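You operate a simulated robot arm through the tools that you are given. There is no shell and no other tool.

Carry out the task below with a simulated robot arm. There is one attempt and no reset: what you move stays moved.

## Task
Measure the packing piece from the bare coil and lay a spacer of the same size in its place.
Fine: stand the piece between the caliper's jaws and close them; after the spacer, draw the jaw back and stand the piece on the yellow cap. Set down upright: what you pick out.

Only the result counts: the job must be done as asked and must still hold three seconds after the hand-in. Knocking over, shifting, dropping, spilling or breaking anything else fails it. A push-on lid holds only when it is set on centred and level and pressed home; a screw cap is set on level and turned clockwise until tight.

## Robot
A 6-joint arm with a two-finger gripper, fixed in place. Base frame: the origin is at the foot of the arm, x ahead of it, y to its left, z up. Readings come in m, rad, newtons and seconds.
Its first joint turns from -2.897 to 2.897 rad. Payload 2.45 kg.
The tool frame sits at the grasp point between the pads (the TCP): z along the fingers, y along the line on which they close. The tips reach 0.02 m beyond it. Largest opening 0.14 m; the body of the gripper starts 0.168 m behind the TCP.
Orientation is told as [roll, pitch, yaw] about the base's x, y, z axes, in that order, counted from this pose: with the fingers straight down and closing along the base's y, the tool's x points along the base's -x, its y along +y and its z along -z.

## Interface
- The arm moves only by the tool nudge_tool. Its argument "deltas" is a list of rows, each a list of 2 entries, a list of its own where there are three numbers: the shift along the tool's x, y, z in m, then the turn, a rotation vector about the tool's x, y, z in rad. In form: [[[tx, ty, tz], [rx, ry, rz]], ...]. A call has 1 to 20 rows; each row shifts and turns the commanded pose from where the row before left it, along the tool's axes as they then stand. "hand" is the finger opening in m, from 0 to 0.14, set as the call begins (left out, the last holds). Rows are played at 5 a second. More than 0.05 m and 0.15 rad between two rows, or a gripper value outside its range, and nothing of the call is played. Where a pose cannot be reached the arm comes as near as it can. A force on the tool above 90 N (or 10 N above the force at the start of the call, whichever is more), or a blocked arm, ends the call early, and 0.2 s more pass. The fingers move at their own pace (about 0.045 m/s each) and stop on an object; they squeeze with about 44 N. The grip force told is the motor's: it shows also when the fingers shut on nothing. Time passes only in rows, and 0.2 s behind the last, so rows that do not move let the fingers close. The reply holds the time, the measured pose of the TCP, the force on the tool along the base axes, the opening and the grip force, in the units named above and with some noise, with the torque about the TCP (base axes, N m) and any sound that the robot's microphone picked up.
- Cameras (640 x 400 px; columns grow to the right, rows downward): "scene" is fixed at [0.4004, 0.6504, 1.4696]; the picture's right is [-0.52, -0.85, 0.00], its down [-0.75, 0.46, -0.48] and it looks along [0.41, -0.25, -0.88] (base axes); focal length 214 px, centre (320, 200). "wrist" rides on the gripper at [0.078, 0.011, -0.209] in the tool frame; the picture's right is [-0.14, 0.99, 0.00], its down [-0.92, -0.13, -0.37] and it looks along [-0.36, -0.05, 0.93] (tool axes); focal length 280 px, centre (320, 200).
- get_image(camera): a new picture of that camera. No time passes.
- probe_pixels(camera, pixels): for up to 12 pixels [column, row] of the newest picture of that camera ("zoom" is the newest enlarged one), the place [x, y, z] in the base frame of the surface seen there, good to about 0.003 m. No time passes.
- enlarge(camera, box): a new picture of the part [left, top, right, bottom] of that camera's present view, enlarged. No time passes.
- finish_job(): hands the job in; it is judged then, once.

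Open the gripper and draw the arm clear of the work before you hand the job in, unless the task says otherwise.

The tools are called after "Request:" as a command line: name --argument value ..., lists and objects as JSON in quotes. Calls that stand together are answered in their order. nudge_tool: Moves the arm, as the interface text tells. Its arguments: {"type":"object","properties":{"deltas":{"type":"array","items":{"type":"array"}},"hand":{"type":"number"}},"required":["deltas"]} The other tools are called the same way: get_image (camera) takes a picture; probe_pixels (camera, pixels) gives the place of the surface under pixels of a picture; enlarge (camera, box) takes an enlarged picture of a part of a camera's view; finish_job () hands the job in.

At the start:

```text
t: 0.0
eef_pos: [0.6714, 0.0907, 1.1175]
tool_rot: [0.0, -0.001, 0.002]
wrist_force: [1.1, 0.3, 0.1]
ft_torque: [-0.02, 0.01, -0.02]
opening: 0.1399
finger_force: 0.1
```

scene: 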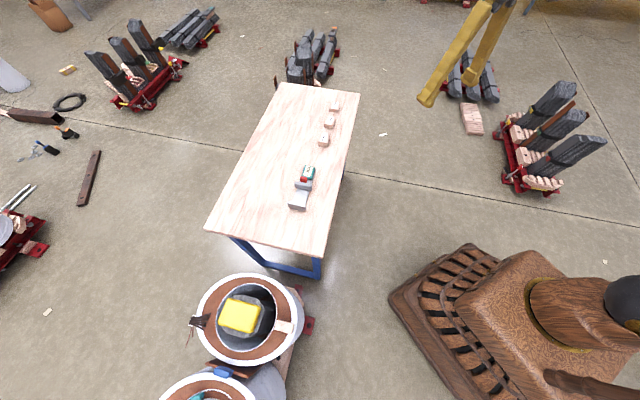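
wrist: 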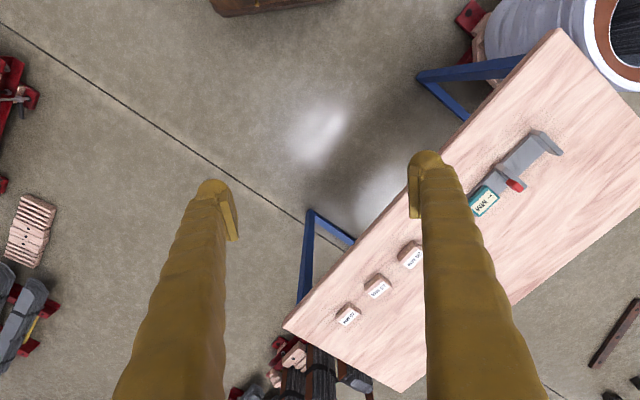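

The scene picture shows a table with a caliper near (303,188), three labelled spacers near (334,107), (329,122), (324,139), and coils near (245,315) and (205,395). I enlarge these areas to see the details.

Request:
enlarge --camera "scene" --box '[180, 260, 340, 400]'

Request:
enlarge --camera "scene" --box '[270, 80, 370, 220]'

Request:
enlarge --camera "wrist" --box '[320, 110, 600, 340]'

```text
2.86 times, centred on (260, 330) of scene
```

zoom: 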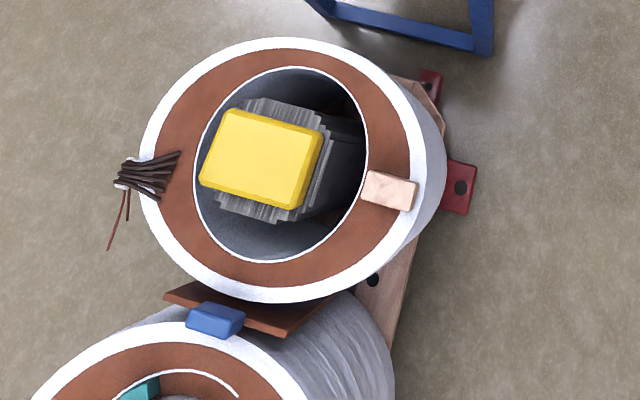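

```text
2.86 times, centred on (320, 150) of scene
```

zoom: 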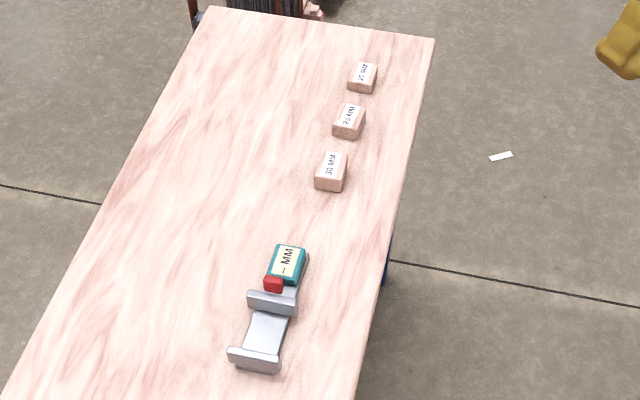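

```text
1.74 times, centred on (460, 225) of wrist
```

zoom: 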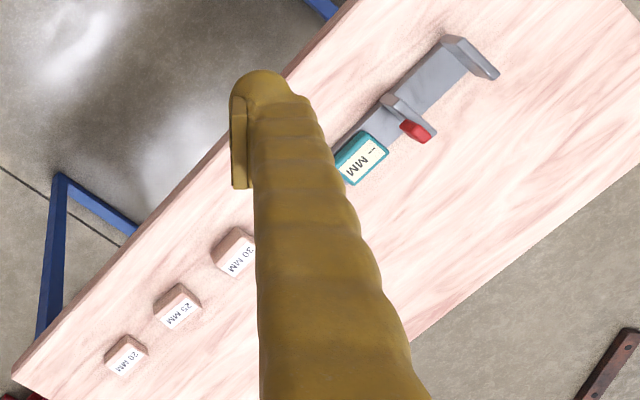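

I probe points on the coil, the piece on it, the yellow cap, the table, spacers and caliper.

Request:
enlarge --camera "scene" --box '[180, 260, 340, 400]'

Request:
probe_pixels --camera "zoom" --pixels '[[370, 175], [415, 188], [408, 208], [364, 198], [392, 188], [230, 115], [315, 140], [290, 200], [205, 178], [260, 160], [300, 265], [215, 320]]'

Request:
probe_pixels --camera "scene" --pixels '[[335, 106], [329, 122], [324, 138], [307, 171], [304, 180], [303, 186], [300, 195], [297, 206], [280, 130], [240, 200], [300, 240], [345, 90]]'

```text
2.86 times, centred on (260, 330) of scene
```

zoom: 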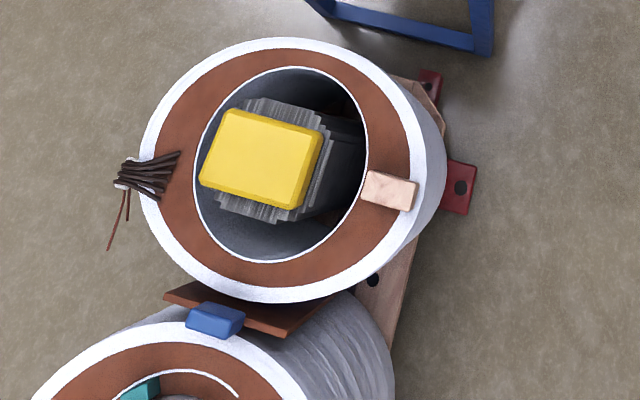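

```text
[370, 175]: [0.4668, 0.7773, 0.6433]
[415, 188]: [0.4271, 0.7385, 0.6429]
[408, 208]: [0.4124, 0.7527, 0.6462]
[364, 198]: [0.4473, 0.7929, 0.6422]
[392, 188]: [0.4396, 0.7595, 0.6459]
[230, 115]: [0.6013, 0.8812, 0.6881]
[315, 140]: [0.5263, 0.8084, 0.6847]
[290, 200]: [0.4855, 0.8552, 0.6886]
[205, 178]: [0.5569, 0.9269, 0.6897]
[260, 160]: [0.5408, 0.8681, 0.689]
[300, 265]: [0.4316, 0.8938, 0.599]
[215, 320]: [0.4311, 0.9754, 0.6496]
```

```text
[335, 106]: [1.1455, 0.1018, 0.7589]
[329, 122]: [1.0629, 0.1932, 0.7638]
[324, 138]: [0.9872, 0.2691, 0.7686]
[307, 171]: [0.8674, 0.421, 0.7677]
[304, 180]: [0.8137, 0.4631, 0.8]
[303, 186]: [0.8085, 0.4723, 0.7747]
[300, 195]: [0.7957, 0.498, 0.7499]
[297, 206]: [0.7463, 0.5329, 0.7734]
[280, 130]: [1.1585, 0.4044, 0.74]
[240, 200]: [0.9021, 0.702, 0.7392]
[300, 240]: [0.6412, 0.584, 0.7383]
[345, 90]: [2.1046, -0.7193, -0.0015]
```

The spacer tops are at z≈0.759/0.764/0.769 on a table at 0.739. The packing piece on the coil is around (0.44,0.765,0.645). I move the arm over toward the coils at safe height to see them with the wrist camera.

Request:
nudge_tool --deltas '[[[0.02, 0.038, 0], [0, 0, 0]], [[0.02, 0.038, 0], [0, 0, 0]], [[0.02, 0.038, 0], [0, 0, 0]], [[0.02, 0.038, 0], [0, 0, 0]], [[0.02, 0.038, 0], [0, 0, 0]], [[0.02, 0.038, 0], [0, 0, 0]], [[0.02, 0.038, 0], [0, 0, 0]], [[0.02, 0.038, 0], [0, 0, 0]], [[0.02, 0.038, 0], [0, 0, 0]], [[0.02, 0.038, 0], [0, 0, 0]], [[0.02, 0.038, 0], [0, 0, 0]], [[0.02, 0.038, 0], [0, 0, 0]], [[0.02, 0.038, 0], [0, 0, 0]], [[0.02, 0.038, 0], [0, 0, 0]], [[0.02, 0.038, 0], [0, 0, 0]], [[0, 0, 0], [0, 0, 0]]]' --hand 0.14

Request:
get_image --camera "wrist"

Request:
get_image --camera "scene"

```text
t: 3.4
eef_pos: [0.3704, 0.6605, 1.1175]
tool_rot: [0.003, -0.001, 0.0]
wrist_force: [0.3, 0.3, 1.0]
ft_torque: [0.02, 0.02, -0.04]
opening: 0.1401
finger_force: 0.0
```

```text
taken
```

wrist: 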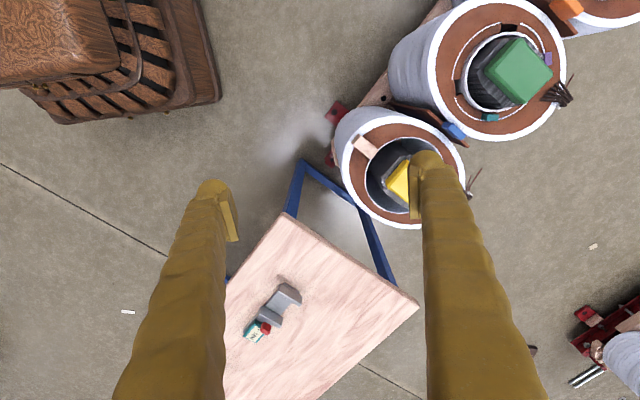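

```text
taken
```

scene: 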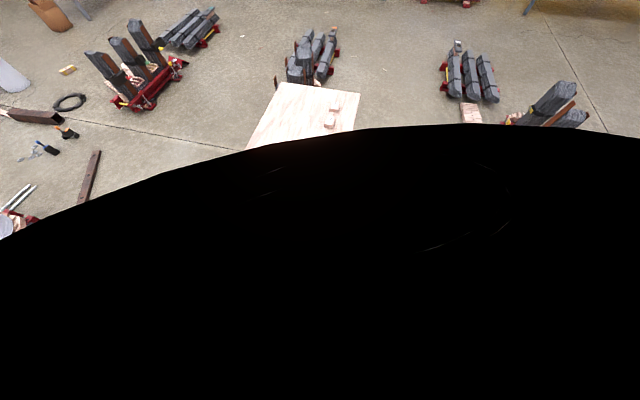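

The wrist view shows the yellow-cap coil with a wooden piece at (364,146), a green-cap coil and a third orange one beyond. I enlarge to tell them apart.

Request:
enlarge --camera "wrist" --box '[320, 0, 640, 230]'

Request:
nudge_tool --deltas '[[[0.012, 0.04, 0], [0, 0, 0]], [[0.012, 0.04, 0], [0, 0, 0]], [[0.012, 0.04, 0], [0, 0, 0]], [[0.012, 0.04, 0], [0, 0, 0]], [[0.012, 0.04, 0], [0, 0, 0]], [[0, 0, 0], [0, 0, 0]]]'

Request:
get_image --camera "wrist"

```text
1.74 times, centred on (480, 115) of wrist
```

zoom: 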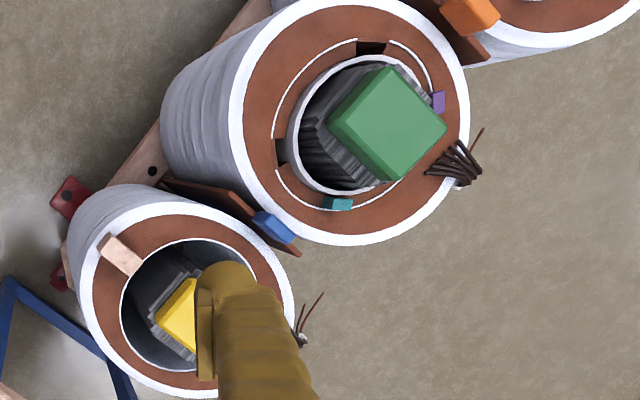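

```text
t: 4.8
eef_pos: [0.3092, 0.8626, 1.1148]
tool_rot: [0.001, 0.0, -0.001]
wrist_force: [0.1, 0.7, 0.4]
ft_torque: [0.0, -0.01, 0.0]
opening: 0.1403
finger_force: 0.0
```

```text
taken
```

wrist: 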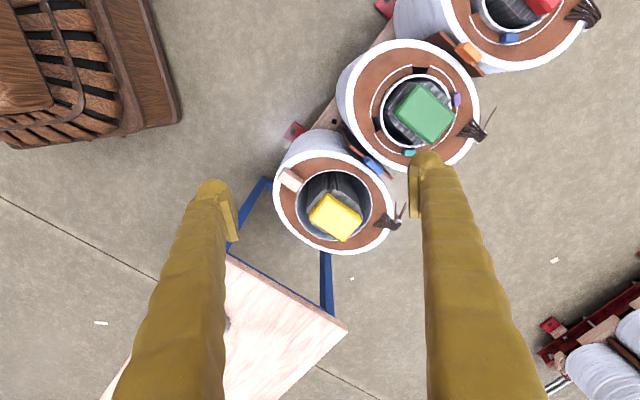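

The bare coil (no inner winding or packing) is the yellow-cap one, with a wooden block at (292,180). I enlarge it.

Request:
enlarge --camera "wrist" --box '[255, 110, 415, 270]'

Request:
enlarge --camera "wrist" --box '[260, 150, 330, 210]'

```text
2.50 times, centred on (335, 190) of wrist
```

zoom: 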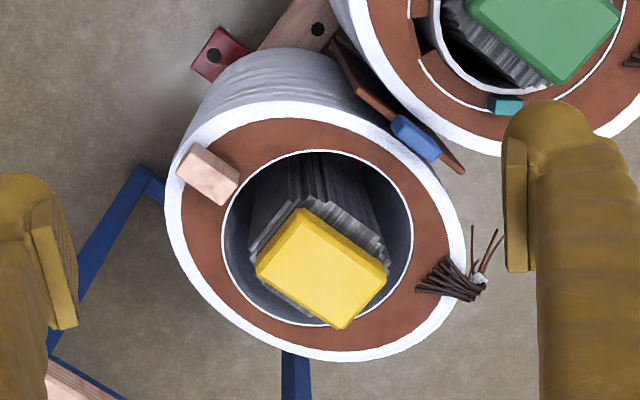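

```text
6.67 times, centred on (295, 180) of wrist
```

zoom: 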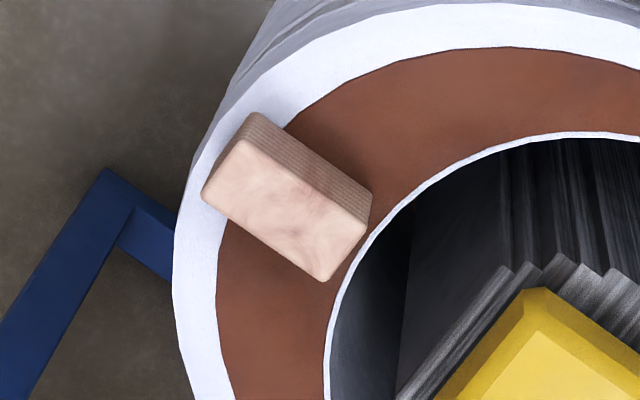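

The block lies radially across the brown ring. I probe its top corners, sides and the ring beside it.

Request:
probe_pixels --camera "zoom" --pixels '[[245, 148], [210, 190], [320, 272], [358, 230], [285, 205], [252, 230], [400, 130], [260, 300], [205, 260], [300, 150], [330, 170], [520, 330]]'

Request:
probe_pixels --camera "wrist" --pixels '[[330, 205], [358, 214], [340, 238], [312, 222], [334, 217], [280, 160], [375, 225], [330, 150], [295, 230], [320, 180], [300, 215], [361, 200]]'

```text
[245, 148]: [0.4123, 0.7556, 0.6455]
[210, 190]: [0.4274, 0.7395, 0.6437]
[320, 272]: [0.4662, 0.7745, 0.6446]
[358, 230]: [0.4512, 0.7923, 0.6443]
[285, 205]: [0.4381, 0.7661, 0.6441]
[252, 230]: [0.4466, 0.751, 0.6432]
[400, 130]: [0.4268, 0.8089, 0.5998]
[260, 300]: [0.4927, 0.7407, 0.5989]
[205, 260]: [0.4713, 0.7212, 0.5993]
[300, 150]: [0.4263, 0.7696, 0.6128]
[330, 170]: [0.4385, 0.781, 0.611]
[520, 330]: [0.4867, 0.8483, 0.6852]
```

```text
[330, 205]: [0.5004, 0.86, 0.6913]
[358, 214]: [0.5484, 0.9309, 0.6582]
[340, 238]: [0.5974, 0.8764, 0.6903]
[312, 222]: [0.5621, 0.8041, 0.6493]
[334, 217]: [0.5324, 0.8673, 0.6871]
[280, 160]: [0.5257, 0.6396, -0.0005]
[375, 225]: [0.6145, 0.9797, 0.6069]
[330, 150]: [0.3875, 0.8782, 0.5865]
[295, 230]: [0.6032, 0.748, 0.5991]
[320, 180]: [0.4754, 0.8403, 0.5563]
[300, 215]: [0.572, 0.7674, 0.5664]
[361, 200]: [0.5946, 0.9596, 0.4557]
```

Ring surface is z≈0.599 and the block ≈55×22-25×45 mm with its centre at (0.439,0.766). Now I move to look at the caliper from above.

Request:
nudge_tool --deltas '[[[-0.031, -0.032, 0], [0, 0, 0]], [[-0.031, -0.032, 0], [0, 0, 0]], [[-0.031, -0.032, 0], [0, 0, 0]], [[-0.031, -0.032, 0], [0, 0, 0]], [[-0.031, -0.032, 0], [0, 0, 0]], [[-0.031, -0.032, 0], [0, 0, 0]], [[-0.031, -0.032, 0], [0, 0, 0]], [[-0.031, -0.032, 0], [0, 0, 0]], [[-0.031, -0.032, 0], [0, 0, 0]], [[-0.031, -0.032, 0], [0, 0, 0]], [[-0.031, -0.032, 0], [0, 0, 0]], [[-0.031, -0.032, 0], [0, 0, 0]], [[0, 0, 0.04], [0, 0, 0]], [[0, 0, 0.04], [0, 0, 0]], [[0, 0, 0.03], [0, 0, 0]], [[0, 0, 0], [0, 0, 0]]]'

Request:
get_image --camera "wrist"

Request:
get_image --camera "scene"

```text
t: 8.2
eef_pos: [0.6819, 0.4781, 1.006]
tool_rot: [-0.001, -0.003, 0.001]
wrist_force: [0.6, 0.4, -1.4]
ft_torque: [0.01, -0.01, 0.01]
opening: 0.14
finger_force: 0.0
```

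```text
taken
```

wrist: 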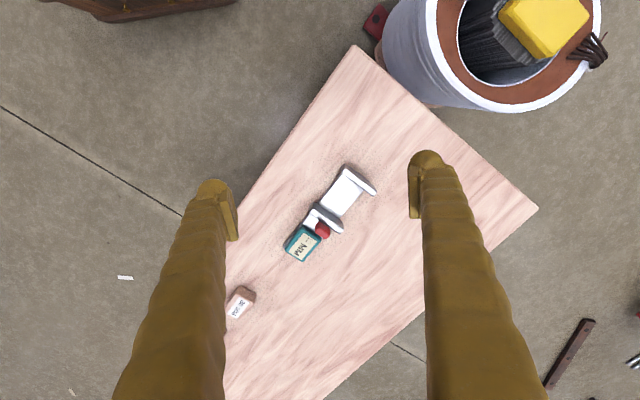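

```text
taken
```

scene: 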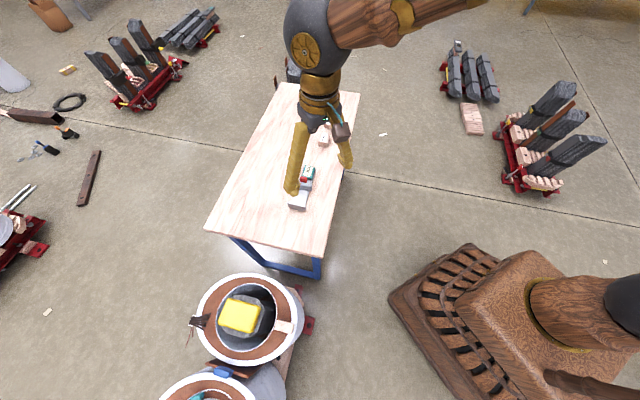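

Caliper is at about (330,210) in the wrist view. I enlarge it and probe.

Request:
enlarge --camera "wrist" --box '[270, 150, 390, 270]'

Request:
enlarge --camera "wrist" --box '[275, 155, 385, 270]'

```text
3.33 times, centred on (330, 210) of wrist
```

zoom: 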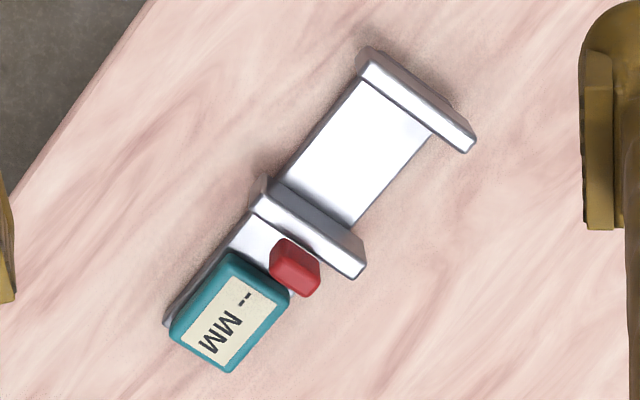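

```text
3.48 times, centred on (330, 212) of wrist
```

zoom: 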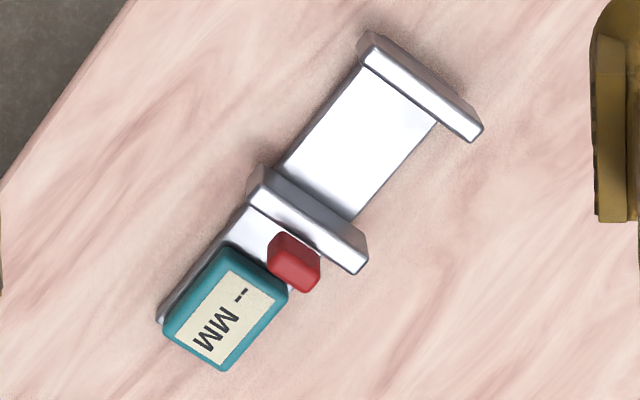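

Request:
probe_pixels --camera "zoom" --pixels '[[370, 50], [475, 135], [365, 70], [435, 125], [283, 160], [355, 215], [258, 190], [355, 262], [292, 250], [310, 265], [280, 278], [215, 350]]'

Request:
probe_pixels --camera "zoom" --pixels '[[370, 130], [320, 190], [262, 225], [165, 320], [225, 310], [420, 82], [310, 220], [270, 172], [300, 190], [345, 235], [290, 240], [310, 285]]'

```text
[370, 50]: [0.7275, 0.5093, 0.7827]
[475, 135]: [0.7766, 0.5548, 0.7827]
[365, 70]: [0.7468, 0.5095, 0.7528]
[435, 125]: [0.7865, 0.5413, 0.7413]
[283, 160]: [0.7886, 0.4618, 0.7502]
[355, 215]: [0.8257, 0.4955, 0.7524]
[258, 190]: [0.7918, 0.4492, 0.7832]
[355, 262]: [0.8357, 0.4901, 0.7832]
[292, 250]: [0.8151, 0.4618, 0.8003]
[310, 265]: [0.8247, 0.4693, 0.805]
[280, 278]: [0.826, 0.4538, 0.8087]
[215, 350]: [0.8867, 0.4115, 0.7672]
```

```text
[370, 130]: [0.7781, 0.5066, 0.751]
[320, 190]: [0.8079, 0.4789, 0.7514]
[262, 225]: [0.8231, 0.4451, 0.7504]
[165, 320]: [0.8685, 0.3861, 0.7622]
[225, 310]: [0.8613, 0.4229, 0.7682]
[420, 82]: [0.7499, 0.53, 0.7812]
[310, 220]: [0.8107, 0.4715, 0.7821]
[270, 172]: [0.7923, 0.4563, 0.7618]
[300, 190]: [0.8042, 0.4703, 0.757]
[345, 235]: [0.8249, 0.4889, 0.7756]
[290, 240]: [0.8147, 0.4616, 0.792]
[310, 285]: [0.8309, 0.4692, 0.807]
```

The jaw gap is about 68 mm along u≈(0.68,-0.73), bar top z≈0.751, jaw tops 0.783, red knob centre ≈(0.825,0.462) with top ≈0.808. I turn the tool yaw to −0.83 rad (closing along the block's long axis) and go above the packing piece.

Request:
nudge_tool --deltas '[[[0, 0, 0], [0, 0, 0.1382]], [[0, 0, 0], [0, 0, 0.1382]], [[0, 0, 0], [0, 0, 0.1382]], [[0, 0, 0], [0, 0, 0.1382]], [[0, 0, 0], [0, 0, 0.1382]], [[0, 0, 0], [0, 0, 0.1382]], [[0.0418, 0.0017, 0], [0, 0, 0]], [[0.0418, 0.0017, 0], [0, 0, 0]], [[0.0418, 0.0017, 0], [0, 0, 0]], [[0.0418, 0.0017, 0], [0, 0, 0]], [[0.0418, 0.0017, 0], [0, 0, 0]], [[0.0418, 0.0017, 0], [0, 0, 0]], [[0.0418, 0.0017, 0], [0, 0, 0]], [[0.0418, 0.0017, 0], [0, 0, 0]], [[0.0418, 0.0017, 0], [0, 0, 0]], [[0, 0, 0.05], [0, 0, 0]], [[0, 0, 0.05], [0, 0, 0]], [[0, 0, 0], [0, 0, 0]]]' --hand 0.1

Request:
get_image --camera "wrist"

```text
t: 12.0
eef_pos: [0.4387, 0.7648, 0.9062]
tool_rot: [0.002, 0.0, -0.83]
wrist_force: [0.2, 0.2, -1.0]
ft_torque: [0.0, -0.03, 0.01]
opening: 0.1001
finger_force: 0.0
```

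```text
taken
```

wrist: 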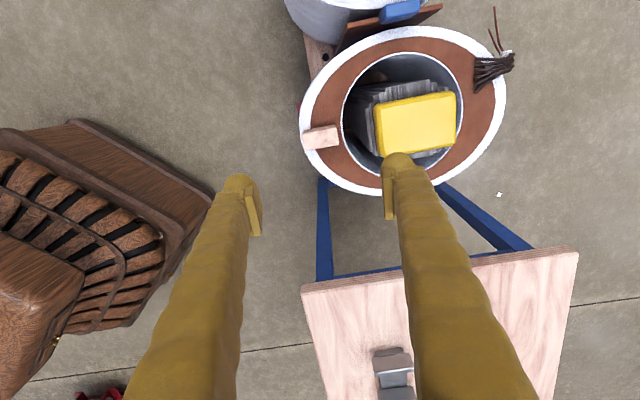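

The block is at (321,137). I enlarge to refine its edges and angle.

Request:
enlarge --camera "wrist" --box '[290, 105, 370, 165]'

```text
6.67 times, centred on (330, 135) of wrist
```

zoom: 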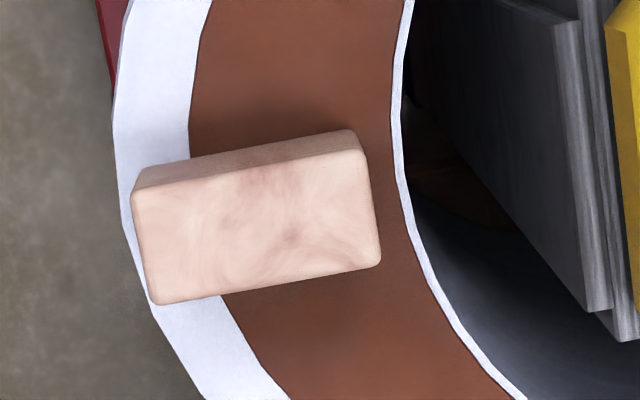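

Request:
probe_pixels --camera "zoom" --pixels '[[140, 195], [155, 300], [375, 262], [358, 155], [255, 228], [148, 250], [367, 208], [250, 175], [265, 280], [280, 350], [300, 80], [150, 80]]'

```text
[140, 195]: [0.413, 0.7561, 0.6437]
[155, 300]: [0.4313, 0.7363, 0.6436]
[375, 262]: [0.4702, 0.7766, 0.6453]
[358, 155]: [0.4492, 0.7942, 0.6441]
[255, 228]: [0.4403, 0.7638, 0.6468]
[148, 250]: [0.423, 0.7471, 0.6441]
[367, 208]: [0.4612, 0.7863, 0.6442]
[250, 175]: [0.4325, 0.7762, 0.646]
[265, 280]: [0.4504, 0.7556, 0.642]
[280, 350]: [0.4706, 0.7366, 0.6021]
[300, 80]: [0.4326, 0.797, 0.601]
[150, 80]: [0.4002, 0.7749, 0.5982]
```

The block's long axis is at ≈45.5°, centre ≈(0.4405,0.7655). I adjust yaw slightly, set opening 0.085 and descend to just above, then check.

Request:
nudge_tool --deltas '[[[0, 0, 0], [0, 0, -0.05]], [[-0.0008, 0.0018, 0.04], [0, 0, 0]], [[0, 0, 0.04], [0, 0, 0]], [[0, 0, 0.04], [0, 0, 0]], [[0, 0, 0.04], [0, 0, 0]], [[0, 0, 0.04], [0, 0, 0]], [[0, 0, 0], [0, 0, 0]]]' --hand 0.085

Request:
get_image --camera "wrist"

Request:
enlarge --camera "scene" --box '[180, 220, 340, 360]'

```text
t: 13.6
eef_pos: [0.4416, 0.7643, 0.7065]
tool_rot: [-0.002, 0.0, -0.78]
wrist_force: [-0.3, -1.0, -1.0]
ft_torque: [0.02, 0.04, 0.02]
opening: 0.085
finger_force: 0.1
```

```text
taken
```

wrist: 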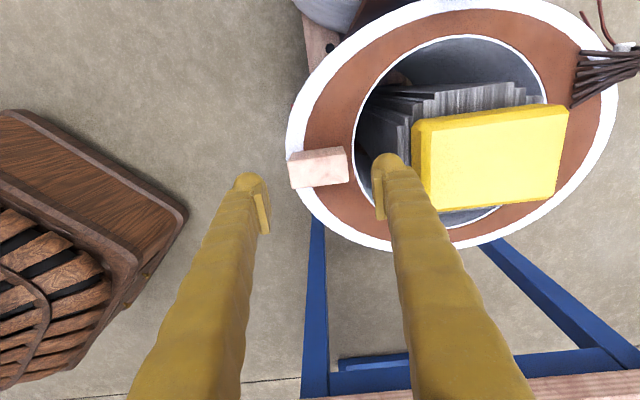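

```text
2.86 times, centred on (260, 290) of scene
```

zoom: 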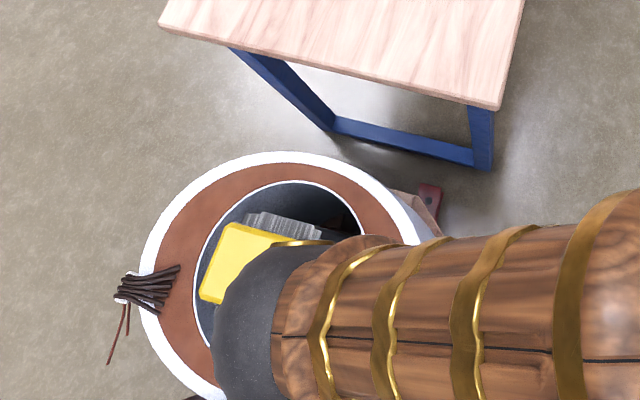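

Alignment looks good: block at (320,168), centred between fingers. I descend to z≈0.628 and check before closing.

Request:
nudge_tool --deltas '[[[0.001, 0.0, 0.03], [0, 0, 0]], [[0, 0, 0.03], [0, 0, 0]], [[0, 0, 0.018], [0, 0, 0]], [[0, 0, 0], [0, 0, 0]]]' --hand 0.085

Request:
get_image --camera "wrist"

```text
t: 14.6
eef_pos: [0.4432, 0.7672, 0.6295]
tool_rot: [0.001, 0.0, -0.781]
wrist_force: [-0.2, -0.1, -0.3]
ft_torque: [-0.03, -0.02, -0.01]
opening: 0.0849
finger_force: 0.2
```

```text
taken
```

wrist: 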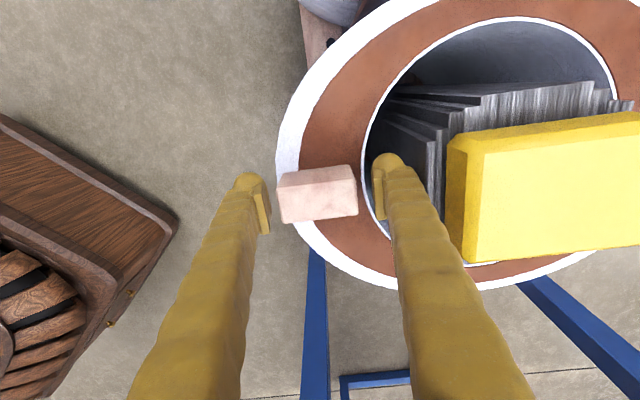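

The block sits between the pads and its edges match the tool's y. I close the fingers.

Request:
nudge_tool --deltas '[[[0, 0, 0], [0, 0, 0]], [[0, 0, 0], [0, 0, 0]], [[0, 0, 0], [0, 0, 0]], [[0, 0, 0], [0, 0, 0]], [[0, 0, 0], [0, 0, 0]], [[0, 0, 0], [0, 0, 0]]]' --hand 0.04

Request:
get_image --camera "wrist"

```text
t: 16.0
eef_pos: [0.4423, 0.7683, 0.6288]
tool_rot: [-0.001, 0.0, -0.778]
wrist_force: [0.1, -0.7, 1.4]
ft_torque: [0.0, -0.02, 0.01]
opening: 0.06
finger_force: 43.5
```

```text
taken
```

wrist: 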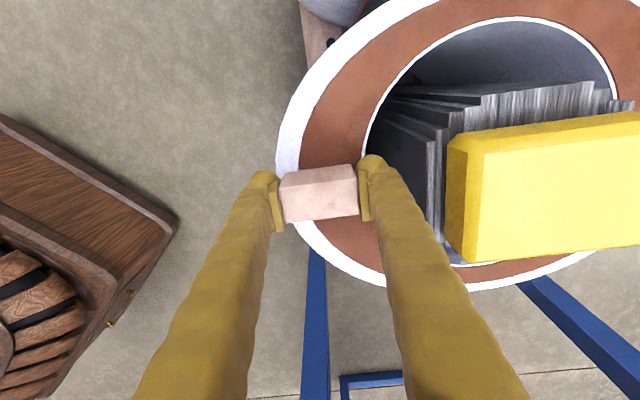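

Gripped: the block is 60 mm long. I lift it straight up and carry it over the caliper.

Request:
nudge_tool --deltas '[[[0, 0, -0.02], [0, 0, 0]], [[0, 0, -0.04], [0, 0, 0]], [[0, 0, -0.04], [0, 0, 0]], [[0, 0, -0.04], [0, 0, 0]], [[0, 0, -0.04], [0, 0, 0]], [[0, 0, -0.04], [0, 0, 0]], [[0, 0, -0.04], [0, 0, 0]], [[0, 0, -0.04], [0, 0, 0.043]], [[-0.042, 0.007, 0], [0, 0, 0]], [[-0.042, 0.007, 0], [0, 0, 0]], [[-0.042, 0.007, 0], [0, 0, 0]], [[-0.042, 0.007, 0], [0, 0, 0]], [[-0.042, 0.007, 0], [0, 0, 0]], [[-0.042, 0.007, 0], [0, 0, 0]], [[-0.042, 0.007, 0], [0, 0, 0]], [[-0.042, 0.007, 0], [0, 0, 0]], [[-0.042, 0.007, 0], [0, 0, 0]], [[-0.042, 0.007, 0], [0, 0, 0]], [[0, 0, 0], [0, 0, 0]]]'

Request:
get_image --camera "wrist"

Request:
enlarge --camera "scene" --box '[230, 120, 370, 240]'

```text
t: 20.0
eef_pos: [0.7797, 0.5054, 0.9293]
tool_rot: [-0.001, 0.0, -0.821]
wrist_force: [1.0, 0.1, -0.5]
ft_torque: [-0.01, -0.02, 0.03]
opening: 0.0397
finger_force: 0.0
```

```text
taken
```

wrist: 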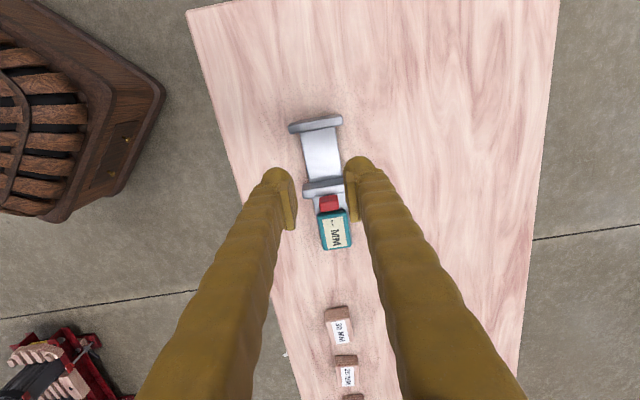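

```text
3.33 times, centred on (300, 180) of scene
```

zoom: 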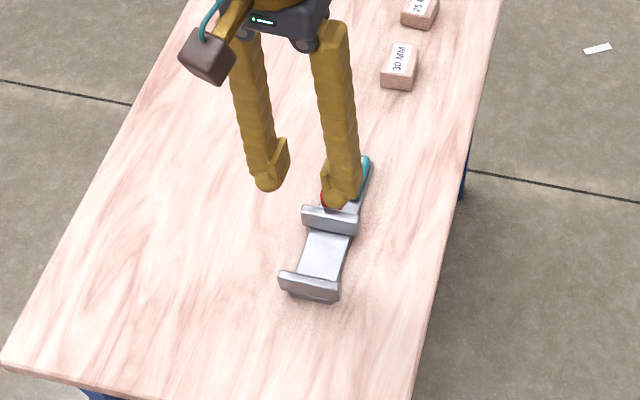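

The opening reads 0.04 with no grip force: the piece slipped out. I look for it at the coil in the scene view.

Request:
enlarge --camera "scene" --box '[180, 260, 340, 400]'

Request:
get_image --camera "scene"

```text
2.86 times, centred on (260, 330) of scene
```

zoom: 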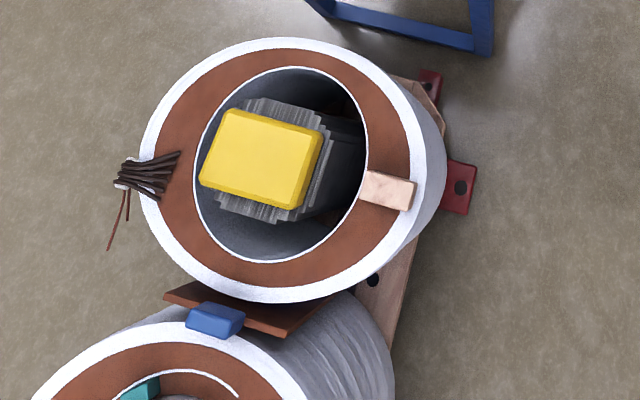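

```text
taken
```

scene: 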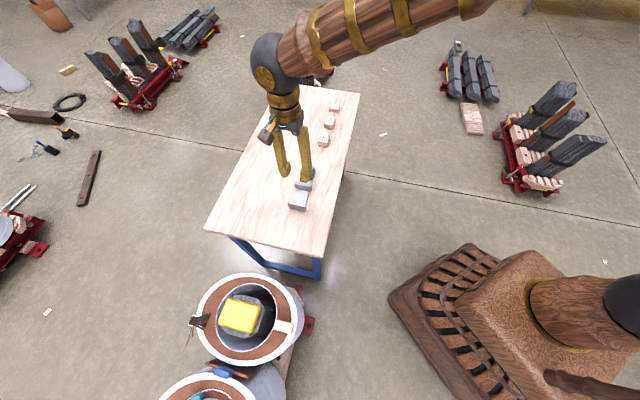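

The piece is still standing on the coil ring at (388,190) in the enlarged view. I return above it with open fingers to check where it stands.

Request:
nudge_tool --deltas '[[[0.042, -0.007, 0], [0, 0, 0]], [[0.042, -0.007, 0], [0, 0, 0]], [[0.042, -0.007, 0], [0, 0, 0]], [[0.042, -0.007, 0], [0, 0, 0]], [[0.042, -0.007, 0], [0, 0, 0]], [[0.042, -0.007, 0], [0, 0, 0]], [[0.042, -0.007, 0], [0, 0, 0]], [[0.042, -0.007, 0], [0, 0, 0]], [[0.042, -0.007, 0], [0, 0, 0]], [[0.042, -0.007, 0], [0, 0, 0]], [[0, 0, 0.03], [0, 0, -0.043]], [[0, 0, 0.05], [0, 0, 0]], [[0, 0, 0.05], [0, 0, 0]], [[0, 0, 0], [0, 0, 0]]]' --hand 0.085

Request:
get_image --camera "wrist"

Request:
enlarge --camera "wrist" --box '[270, 110, 370, 190]'

```text
t: 23.0
eef_pos: [0.441, 0.766, 0.7977]
tool_rot: [0.002, 0.0, -0.78]
wrist_force: [-0.1, -0.3, -1.2]
ft_torque: [-0.01, 0.0, -0.02]
opening: 0.0848
finger_force: 0.0
```

```text
taken
```

wrist: 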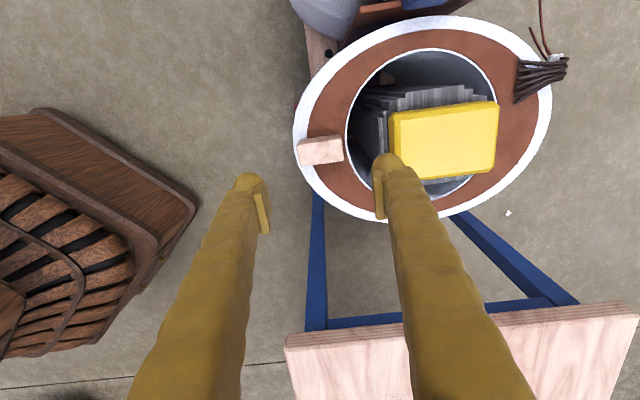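

```text
5.00 times, centred on (320, 150) of wrist
```

zoom: 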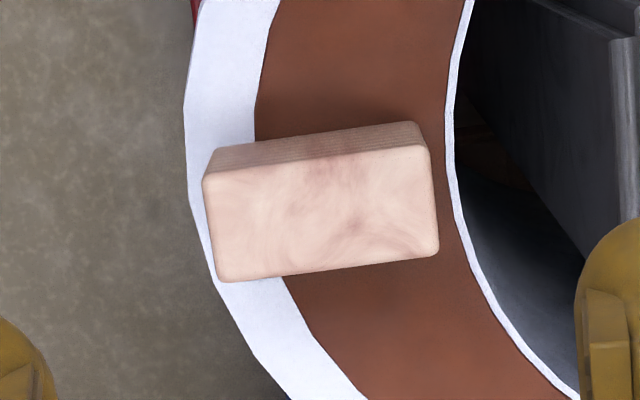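

I probe the block again to confirm its centre and angle.

Request:
probe_pixels --camera "zoom" --pixels '[[212, 182], [226, 274], [430, 245], [422, 152], [320, 212], [216, 228], [428, 198], [318, 165], [325, 265], [300, 150], [305, 320], [340, 100]]'

```text
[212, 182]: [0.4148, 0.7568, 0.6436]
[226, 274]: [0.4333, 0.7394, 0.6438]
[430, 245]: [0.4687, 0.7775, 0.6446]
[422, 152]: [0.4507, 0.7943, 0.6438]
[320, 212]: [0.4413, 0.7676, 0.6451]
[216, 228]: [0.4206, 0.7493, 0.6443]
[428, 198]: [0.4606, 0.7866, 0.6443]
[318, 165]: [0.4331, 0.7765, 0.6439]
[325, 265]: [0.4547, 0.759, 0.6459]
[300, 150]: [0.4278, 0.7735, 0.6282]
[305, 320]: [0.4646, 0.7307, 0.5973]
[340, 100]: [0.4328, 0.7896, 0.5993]
```

The block is unchanged at centre (0.442,0.767). I descend to z≈0.625, to grip deeper with full squeeze.

Request:
nudge_tool --deltas '[[[0, 0.001, 0.04], [0, 0, 0]], [[0, 0, 0.04], [0, 0, 0]], [[0, 0, 0.04], [0, 0, 0]], [[0, 0, 0.035], [0, 0, 0]], [[0, 0, 0.017], [0, 0, 0]], [[0, 0, 0], [0, 0, 0]]]' --hand 0.085

Request:
nudge_tool --deltas '[[[0, 0, 0], [0, 0, 0]], [[0, 0, 0], [0, 0, 0]], [[0, 0, 0], [0, 0, 0]], [[0, 0, 0], [0, 0, 0]], [[0, 0, 0], [0, 0, 0]]]' --hand 0.0

Request:
nudge_tool --deltas '[[[0, 0, -0.003], [0, 0, 0]], [[0, 0, -0.003], [0, 0, 0]], [[0, 0, 0], [0, 0, 0]]]'

Request:
get_image --camera "wrist"

```text
t: 24.4
eef_pos: [0.4422, 0.7675, 0.6266]
tool_rot: [0.001, -0.001, -0.78]
wrist_force: [1.5, 0.0, -0.8]
ft_torque: [0.01, 0.01, 0.02]
opening: 0.0848
finger_force: 0.1
```

```text
t: 25.6
eef_pos: [0.4406, 0.7671, 0.6276]
tool_rot: [-0.001, -0.001, -0.781]
wrist_force: [-0.5, 0.7, 0.0]
ft_torque: [0.0, -0.01, -0.04]
opening: 0.0604
finger_force: 44.2
```

```text
t: 26.4
eef_pos: [0.4434, 0.7677, 0.6329]
tool_rot: [0.0, -0.002, -0.78]
wrist_force: [-0.2, 0.2, -2.2]
ft_torque: [0.02, -0.01, 0.0]
opening: 0.0603
finger_force: 44.4
```

```text
taken
```

wrist: 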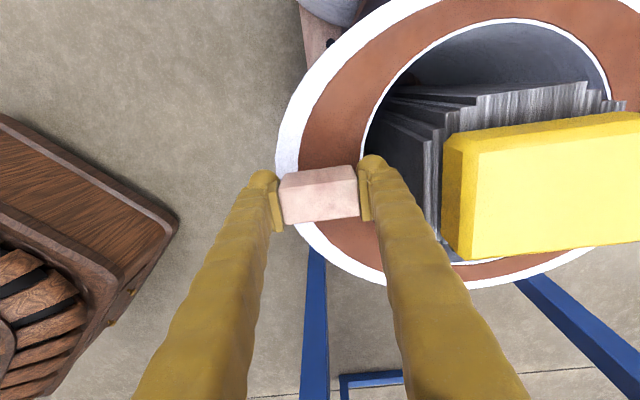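

Force −2.2 N in z suggests the piece is lifting. I probe its top to verify it rose.

Request:
probe_pixels --camera "wrist" --pixels '[[318, 195], [300, 205], [345, 200], [320, 240]]'

Request:
nudge_tool --deltas '[[[0, 0, -0.005], [0, 0, 0]], [[0, 0, -0.01], [0, 0, 0]], [[0, 0, 0], [0, 0, 0]]]'

Request:
get_image --camera "wrist"

Request:
probe_pixels --camera "wrist" --pixels '[[318, 195], [300, 205], [345, 200], [320, 240]]'

```text
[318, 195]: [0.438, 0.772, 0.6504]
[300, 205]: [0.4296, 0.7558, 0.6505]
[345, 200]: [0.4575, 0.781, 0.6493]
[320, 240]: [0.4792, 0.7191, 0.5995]
```

```text
t: 27.2
eef_pos: [0.4431, 0.7678, 0.6468]
tool_rot: [0.0, 0.0, -0.779]
wrist_force: [-0.3, 1.4, -0.7]
ft_torque: [-0.03, 0.01, 0.0]
opening: 0.0605
finger_force: 43.7
```

```text
taken
```

wrist: 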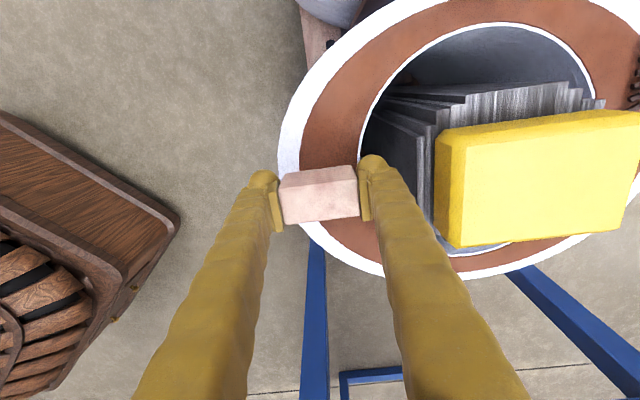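

```text
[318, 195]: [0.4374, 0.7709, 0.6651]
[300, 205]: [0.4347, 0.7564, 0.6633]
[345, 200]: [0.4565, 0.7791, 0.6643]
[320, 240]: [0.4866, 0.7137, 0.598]
```

It is rising with the fingers (top 0.6645, TCP 0.6465). I keep lifting gently and check for slip.

Request:
nudge_tool --deltas '[[[0, 0, -0.01], [0, 0, 0]], [[0, 0, -0.01], [0, 0, 0]], [[0, 0, -0.01], [0, 0, 0]], [[0, 0, -0.01], [0, 0, 0]], [[0, 0, 0], [0, 0, 0]]]'

Request:
get_image --camera "wrist"

Request:
probe_pixels --camera "wrist" --pixels '[[318, 195], [300, 205], [345, 200], [320, 215]]'

```text
t: 28.4
eef_pos: [0.4421, 0.7687, 0.6886]
tool_rot: [0.0, 0.0, -0.781]
wrist_force: [-0.2, -0.1, -0.9]
ft_torque: [0.01, 0.02, 0.0]
opening: 0.0604
finger_force: 44.3
```

```text
taken
```

wrist: 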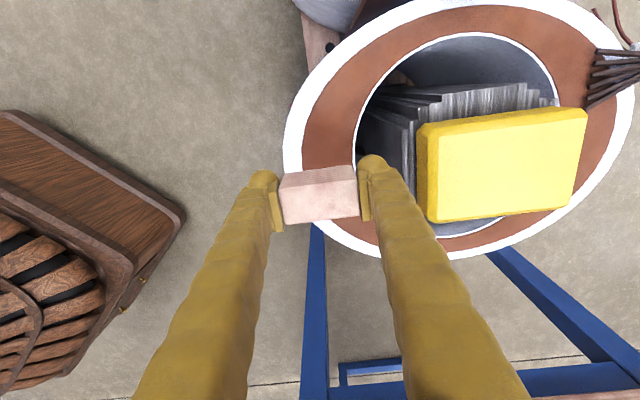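

```text
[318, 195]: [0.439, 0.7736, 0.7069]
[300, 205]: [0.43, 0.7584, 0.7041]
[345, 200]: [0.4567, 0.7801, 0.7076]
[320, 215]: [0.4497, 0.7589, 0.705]
```

No slip. I lift further in gentle steps to z≈0.87 and start carrying at moderate speed.

Request:
nudge_tool --deltas '[[[0, 0, -0.01], [0, 0, 0]], [[0, 0, -0.015], [0, 0, 0]], [[0, 0, -0.02], [0, 0, 0]], [[0, 0, -0.02], [0, 0, 0]], [[0, 0, -0.02], [0, 0, 0]], [[0, 0, -0.02], [0, 0, 0]], [[0, 0, -0.02], [0, 0, 0]], [[0, 0, -0.02], [0, 0, 0]], [[0, 0, -0.02], [0, 0, 0]], [[0, 0, -0.01], [0, 0, 0.02]], [[0, 0, -0.005], [0, 0, 0.023]], [[0, 0, 0], [0, 0, 0]]]'

Request:
nudge_tool --deltas '[[[-0.01, 0.0016, 0], [0, 0, 0]], [[-0.02, 0.0033, 0], [0, 0, 0]], [[-0.025, 0.0041, 0], [0, 0, 0]], [[-0.025, 0.0041, 0], [0, 0, 0]], [[-0.025, 0.0041, 0], [0, 0, 0]], [[-0.025, 0.0041, 0], [0, 0, 0]], [[-0.025, 0.0041, 0], [0, 0, 0]], [[-0.025, 0.0041, 0], [0, 0, 0]], [[-0.025, 0.0041, 0], [0, 0, 0]], [[-0.025, 0.0041, 0], [0, 0, 0]], [[-0.025, 0.0041, 0], [0, 0, 0]], [[-0.025, 0.0041, 0], [0, 0, 0]], [[-0.025, 0.0041, 0], [0, 0, 0]], [[-0.025, 0.0041, 0], [0, 0, 0]], [[-0.025, 0.0041, 0], [0, 0, 0]], [[-0.02, 0.0033, 0], [0, 0, 0]], [[-0.01, 0.0016, 0], [0, 0, 0]], [[0, 0, 0], [0, 0, 0]]]'

Request:
get_image --camera "wrist"

```text
t: 31.0
eef_pos: [0.4433, 0.768, 0.8678]
tool_rot: [0.0, 0.001, -0.824]
wrist_force: [-0.1, -0.1, -1.0]
ft_torque: [0.0, 0.02, -0.01]
opening: 0.0605
finger_force: 43.7
```

```text
t: 34.8
eef_pos: [0.7503, 0.5287, 0.8675]
tool_rot: [-0.001, 0.001, -0.824]
wrist_force: [-0.8, -0.6, -0.5]
ft_torque: [0.04, 0.01, -0.01]
opening: 0.0604
finger_force: 43.5
```

```text
taken
```

wrist: 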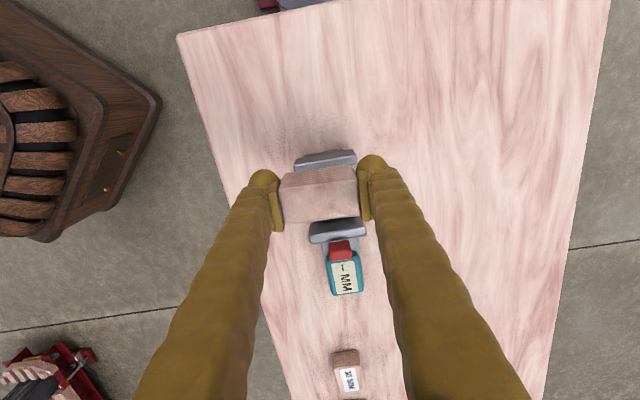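

The piece is held above the caliper; fixed jaw near (325,158), sliding jaw near (337,230). I enlarge and probe to refine jaw positions.

Request:
enlarge --camera "wrist" --box '[270, 130, 390, 310]'

```text
2.22 times, centred on (330, 220) of wrist
```

zoom: 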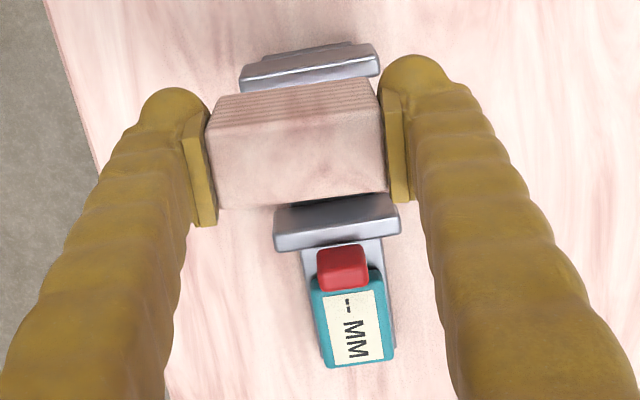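

Request:
probe_pixels --camera "zoom" --pixels '[[245, 75], [375, 52], [248, 86], [376, 72], [310, 72], [280, 215], [395, 205], [280, 240], [397, 225], [340, 225], [330, 260], [355, 280]]'

Request:
probe_pixels --camera "zoom" --pixels '[[310, 62], [308, 80], [338, 212], [340, 236], [215, 140], [380, 120], [300, 160], [330, 248], [362, 245], [322, 285], [366, 283], [250, 68]]'

```text
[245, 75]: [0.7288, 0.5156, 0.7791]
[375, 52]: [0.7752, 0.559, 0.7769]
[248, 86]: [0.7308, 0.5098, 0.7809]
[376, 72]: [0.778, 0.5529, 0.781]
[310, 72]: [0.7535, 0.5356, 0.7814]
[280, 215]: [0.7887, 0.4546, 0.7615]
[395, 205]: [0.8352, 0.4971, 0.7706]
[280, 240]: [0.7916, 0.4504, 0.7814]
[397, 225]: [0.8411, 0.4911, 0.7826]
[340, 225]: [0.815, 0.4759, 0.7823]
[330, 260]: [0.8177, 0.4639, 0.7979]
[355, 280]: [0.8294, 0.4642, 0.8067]
```

```text
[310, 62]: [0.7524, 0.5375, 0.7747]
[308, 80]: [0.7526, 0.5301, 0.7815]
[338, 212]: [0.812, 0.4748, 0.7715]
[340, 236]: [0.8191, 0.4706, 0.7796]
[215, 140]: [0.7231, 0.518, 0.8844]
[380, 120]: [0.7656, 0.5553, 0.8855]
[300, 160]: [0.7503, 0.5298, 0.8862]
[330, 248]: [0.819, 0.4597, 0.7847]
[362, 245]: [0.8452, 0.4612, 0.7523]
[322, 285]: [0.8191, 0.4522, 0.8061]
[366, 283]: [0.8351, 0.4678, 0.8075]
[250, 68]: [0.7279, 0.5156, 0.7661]
```

Gap runs u≈0.126–0.202; piece target u=0.160, v=0.9165. I shift there and descend most of the way, then look.

Request:
nudge_tool --deltas '[[[-0.015, 0.003, 0], [0, 0, 0]], [[-0.015, 0.003, 0], [0, 0, 0]], [[-0.007, 0.001, 0], [0, 0, 0]], [[0, 0, 0.015], [0, 0, 0]], [[0, 0, 0.015], [0, 0, 0]], [[0, 0, 0.01], [0, 0, 0]], [[0, 0, 0], [0, 0, 0]]]'

Request:
get_image --camera "wrist"

Request:
enlarge --camera "wrist" --box '[270, 130, 390, 310]'

Request:
enlarge --camera "scene" --box '[260, 140, 350, 220]'

```text
t: 36.4
eef_pos: [0.7811, 0.5056, 0.8279]
tool_rot: [0.002, 0.0, -0.825]
wrist_force: [0.1, 0.3, 0.7]
ft_torque: [-0.01, 0.0, 0.03]
opening: 0.0604
finger_force: 43.7
```

```text
taken
```

wrist: 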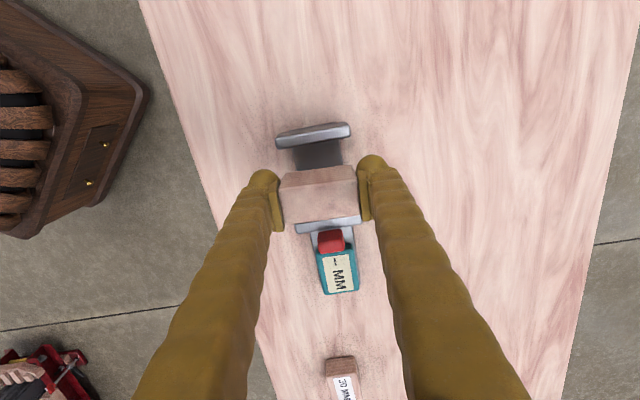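

```text
2.22 times, centred on (330, 220) of wrist
```

zoom: 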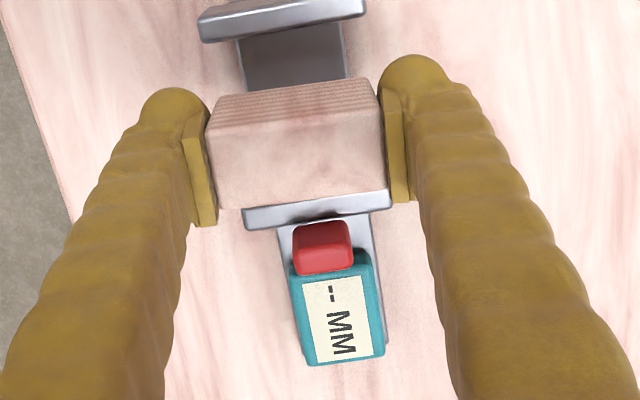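

```text
5.00 times, centred on (305, 180) of scene
```

zoom: 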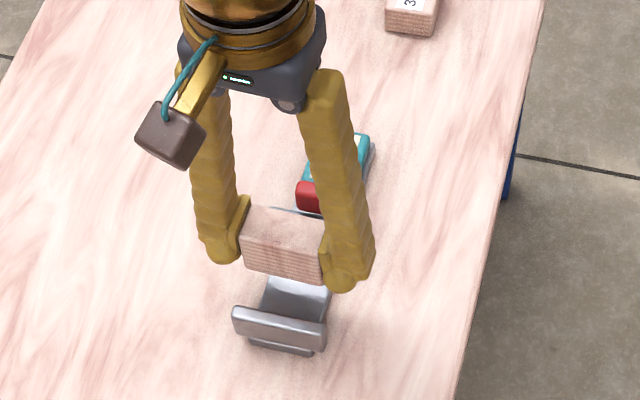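

I probe the piece edges, jaws and bar from this closer view.

Request:
probe_pixels --camera "wrist" --pixels '[[282, 193], [353, 180], [287, 221], [354, 214], [318, 220], [318, 186], [283, 140], [347, 130], [300, 150], [335, 150], [300, 226], [356, 218]]'

```text
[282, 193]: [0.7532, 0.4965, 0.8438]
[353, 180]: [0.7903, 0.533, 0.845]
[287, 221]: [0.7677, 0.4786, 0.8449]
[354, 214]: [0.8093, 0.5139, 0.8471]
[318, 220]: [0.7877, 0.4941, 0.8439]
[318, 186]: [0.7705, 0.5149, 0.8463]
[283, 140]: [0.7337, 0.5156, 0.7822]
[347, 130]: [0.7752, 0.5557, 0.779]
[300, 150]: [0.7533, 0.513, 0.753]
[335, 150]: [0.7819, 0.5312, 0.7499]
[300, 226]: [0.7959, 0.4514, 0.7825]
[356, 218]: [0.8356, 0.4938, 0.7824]
```

The piece spans u≈0.146–0.174, safely inside the gap (0.126–0.202). I lower it the rest of the way, slowly at the end.

Request:
nudge_tool --deltas '[[[0, 0, 0.015], [0, 0, 0]], [[0, 0, 0.015], [0, 0, 0]], [[0, 0, 0.01], [0, 0, 0]], [[0, 0, 0.004], [0, 0, 0]], [[0, 0, 0], [0, 0, 0]]]'

Request:
nudge_tool --deltas '[[[0, 0, 0.002], [0, 0, 0]], [[0, 0, 0.0015], [0, 0, 0]], [[0, 0, 0], [0, 0, 0]]]'

Request:
enlarge --camera "wrist" --box '[270, 110, 390, 290]'

```text
t: 37.6
eef_pos: [0.7804, 0.5057, 0.7828]
tool_rot: [-0.002, -0.001, -0.824]
wrist_force: [-0.1, 0.9, -0.6]
ft_torque: [0.01, 0.01, 0.01]
opening: 0.0606
finger_force: 44.1
```

```text
t: 38.4
eef_pos: [0.7799, 0.5055, 0.7795]
tool_rot: [0.0, 0.002, -0.825]
wrist_force: [1.0, 0.1, -0.9]
ft_torque: [0.02, -0.02, 0.01]
opening: 0.0605
finger_force: 44.5
```

```text
2.22 times, centred on (330, 200) of wrist
```

zoom: 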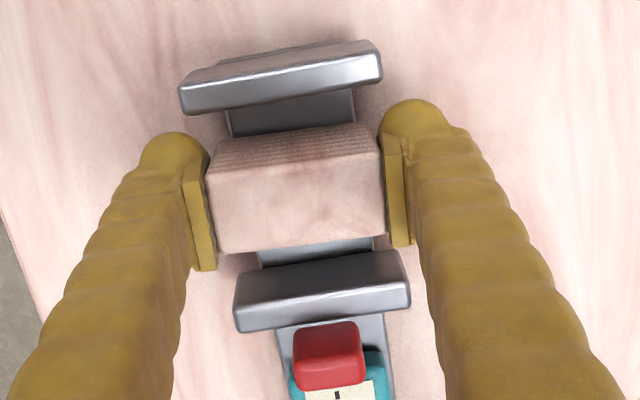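

No contact force yet; I lower in 1 mm steps until it shows.

Request:
nudge_tool --deltas '[[[0, 0, 0.001], [0, 0, 0]], [[0, 0, 0], [0, 0, 0]]]'

Request:
nudge_tool --deltas '[[[0, 0, 0.001], [0, 0, 0]], [[0, 0, 0], [0, 0, 0]]]'

Request:
nudge_tool --deltas '[[[0, 0, 0.001], [0, 0, 0]], [[0, 0, 0], [0, 0, 0]]]'

```text
t: 39.0
eef_pos: [0.7814, 0.5049, 0.7797]
tool_rot: [0.001, 0.001, -0.824]
wrist_force: [0.3, -0.1, -0.9]
ft_torque: [-0.02, -0.02, 0.04]
opening: 0.0603
finger_force: 44.0
```

```text
t: 39.6
eef_pos: [0.7801, 0.5051, 0.7794]
tool_rot: [0.002, 0.0, -0.824]
wrist_force: [-2.5, -0.2, 9.1]
ft_torque: [0.06, 0.0, 0.01]
opening: 0.0606
finger_force: 43.8
```

```text
t: 40.2
eef_pos: [0.7804, 0.5062, 0.7794]
tool_rot: [0.002, 0.001, -0.826]
wrist_force: [-4.9, -4.6, 27.2]
ft_torque: [-0.03, 0.02, 0.01]
opening: 0.0602
finger_force: 44.1
```

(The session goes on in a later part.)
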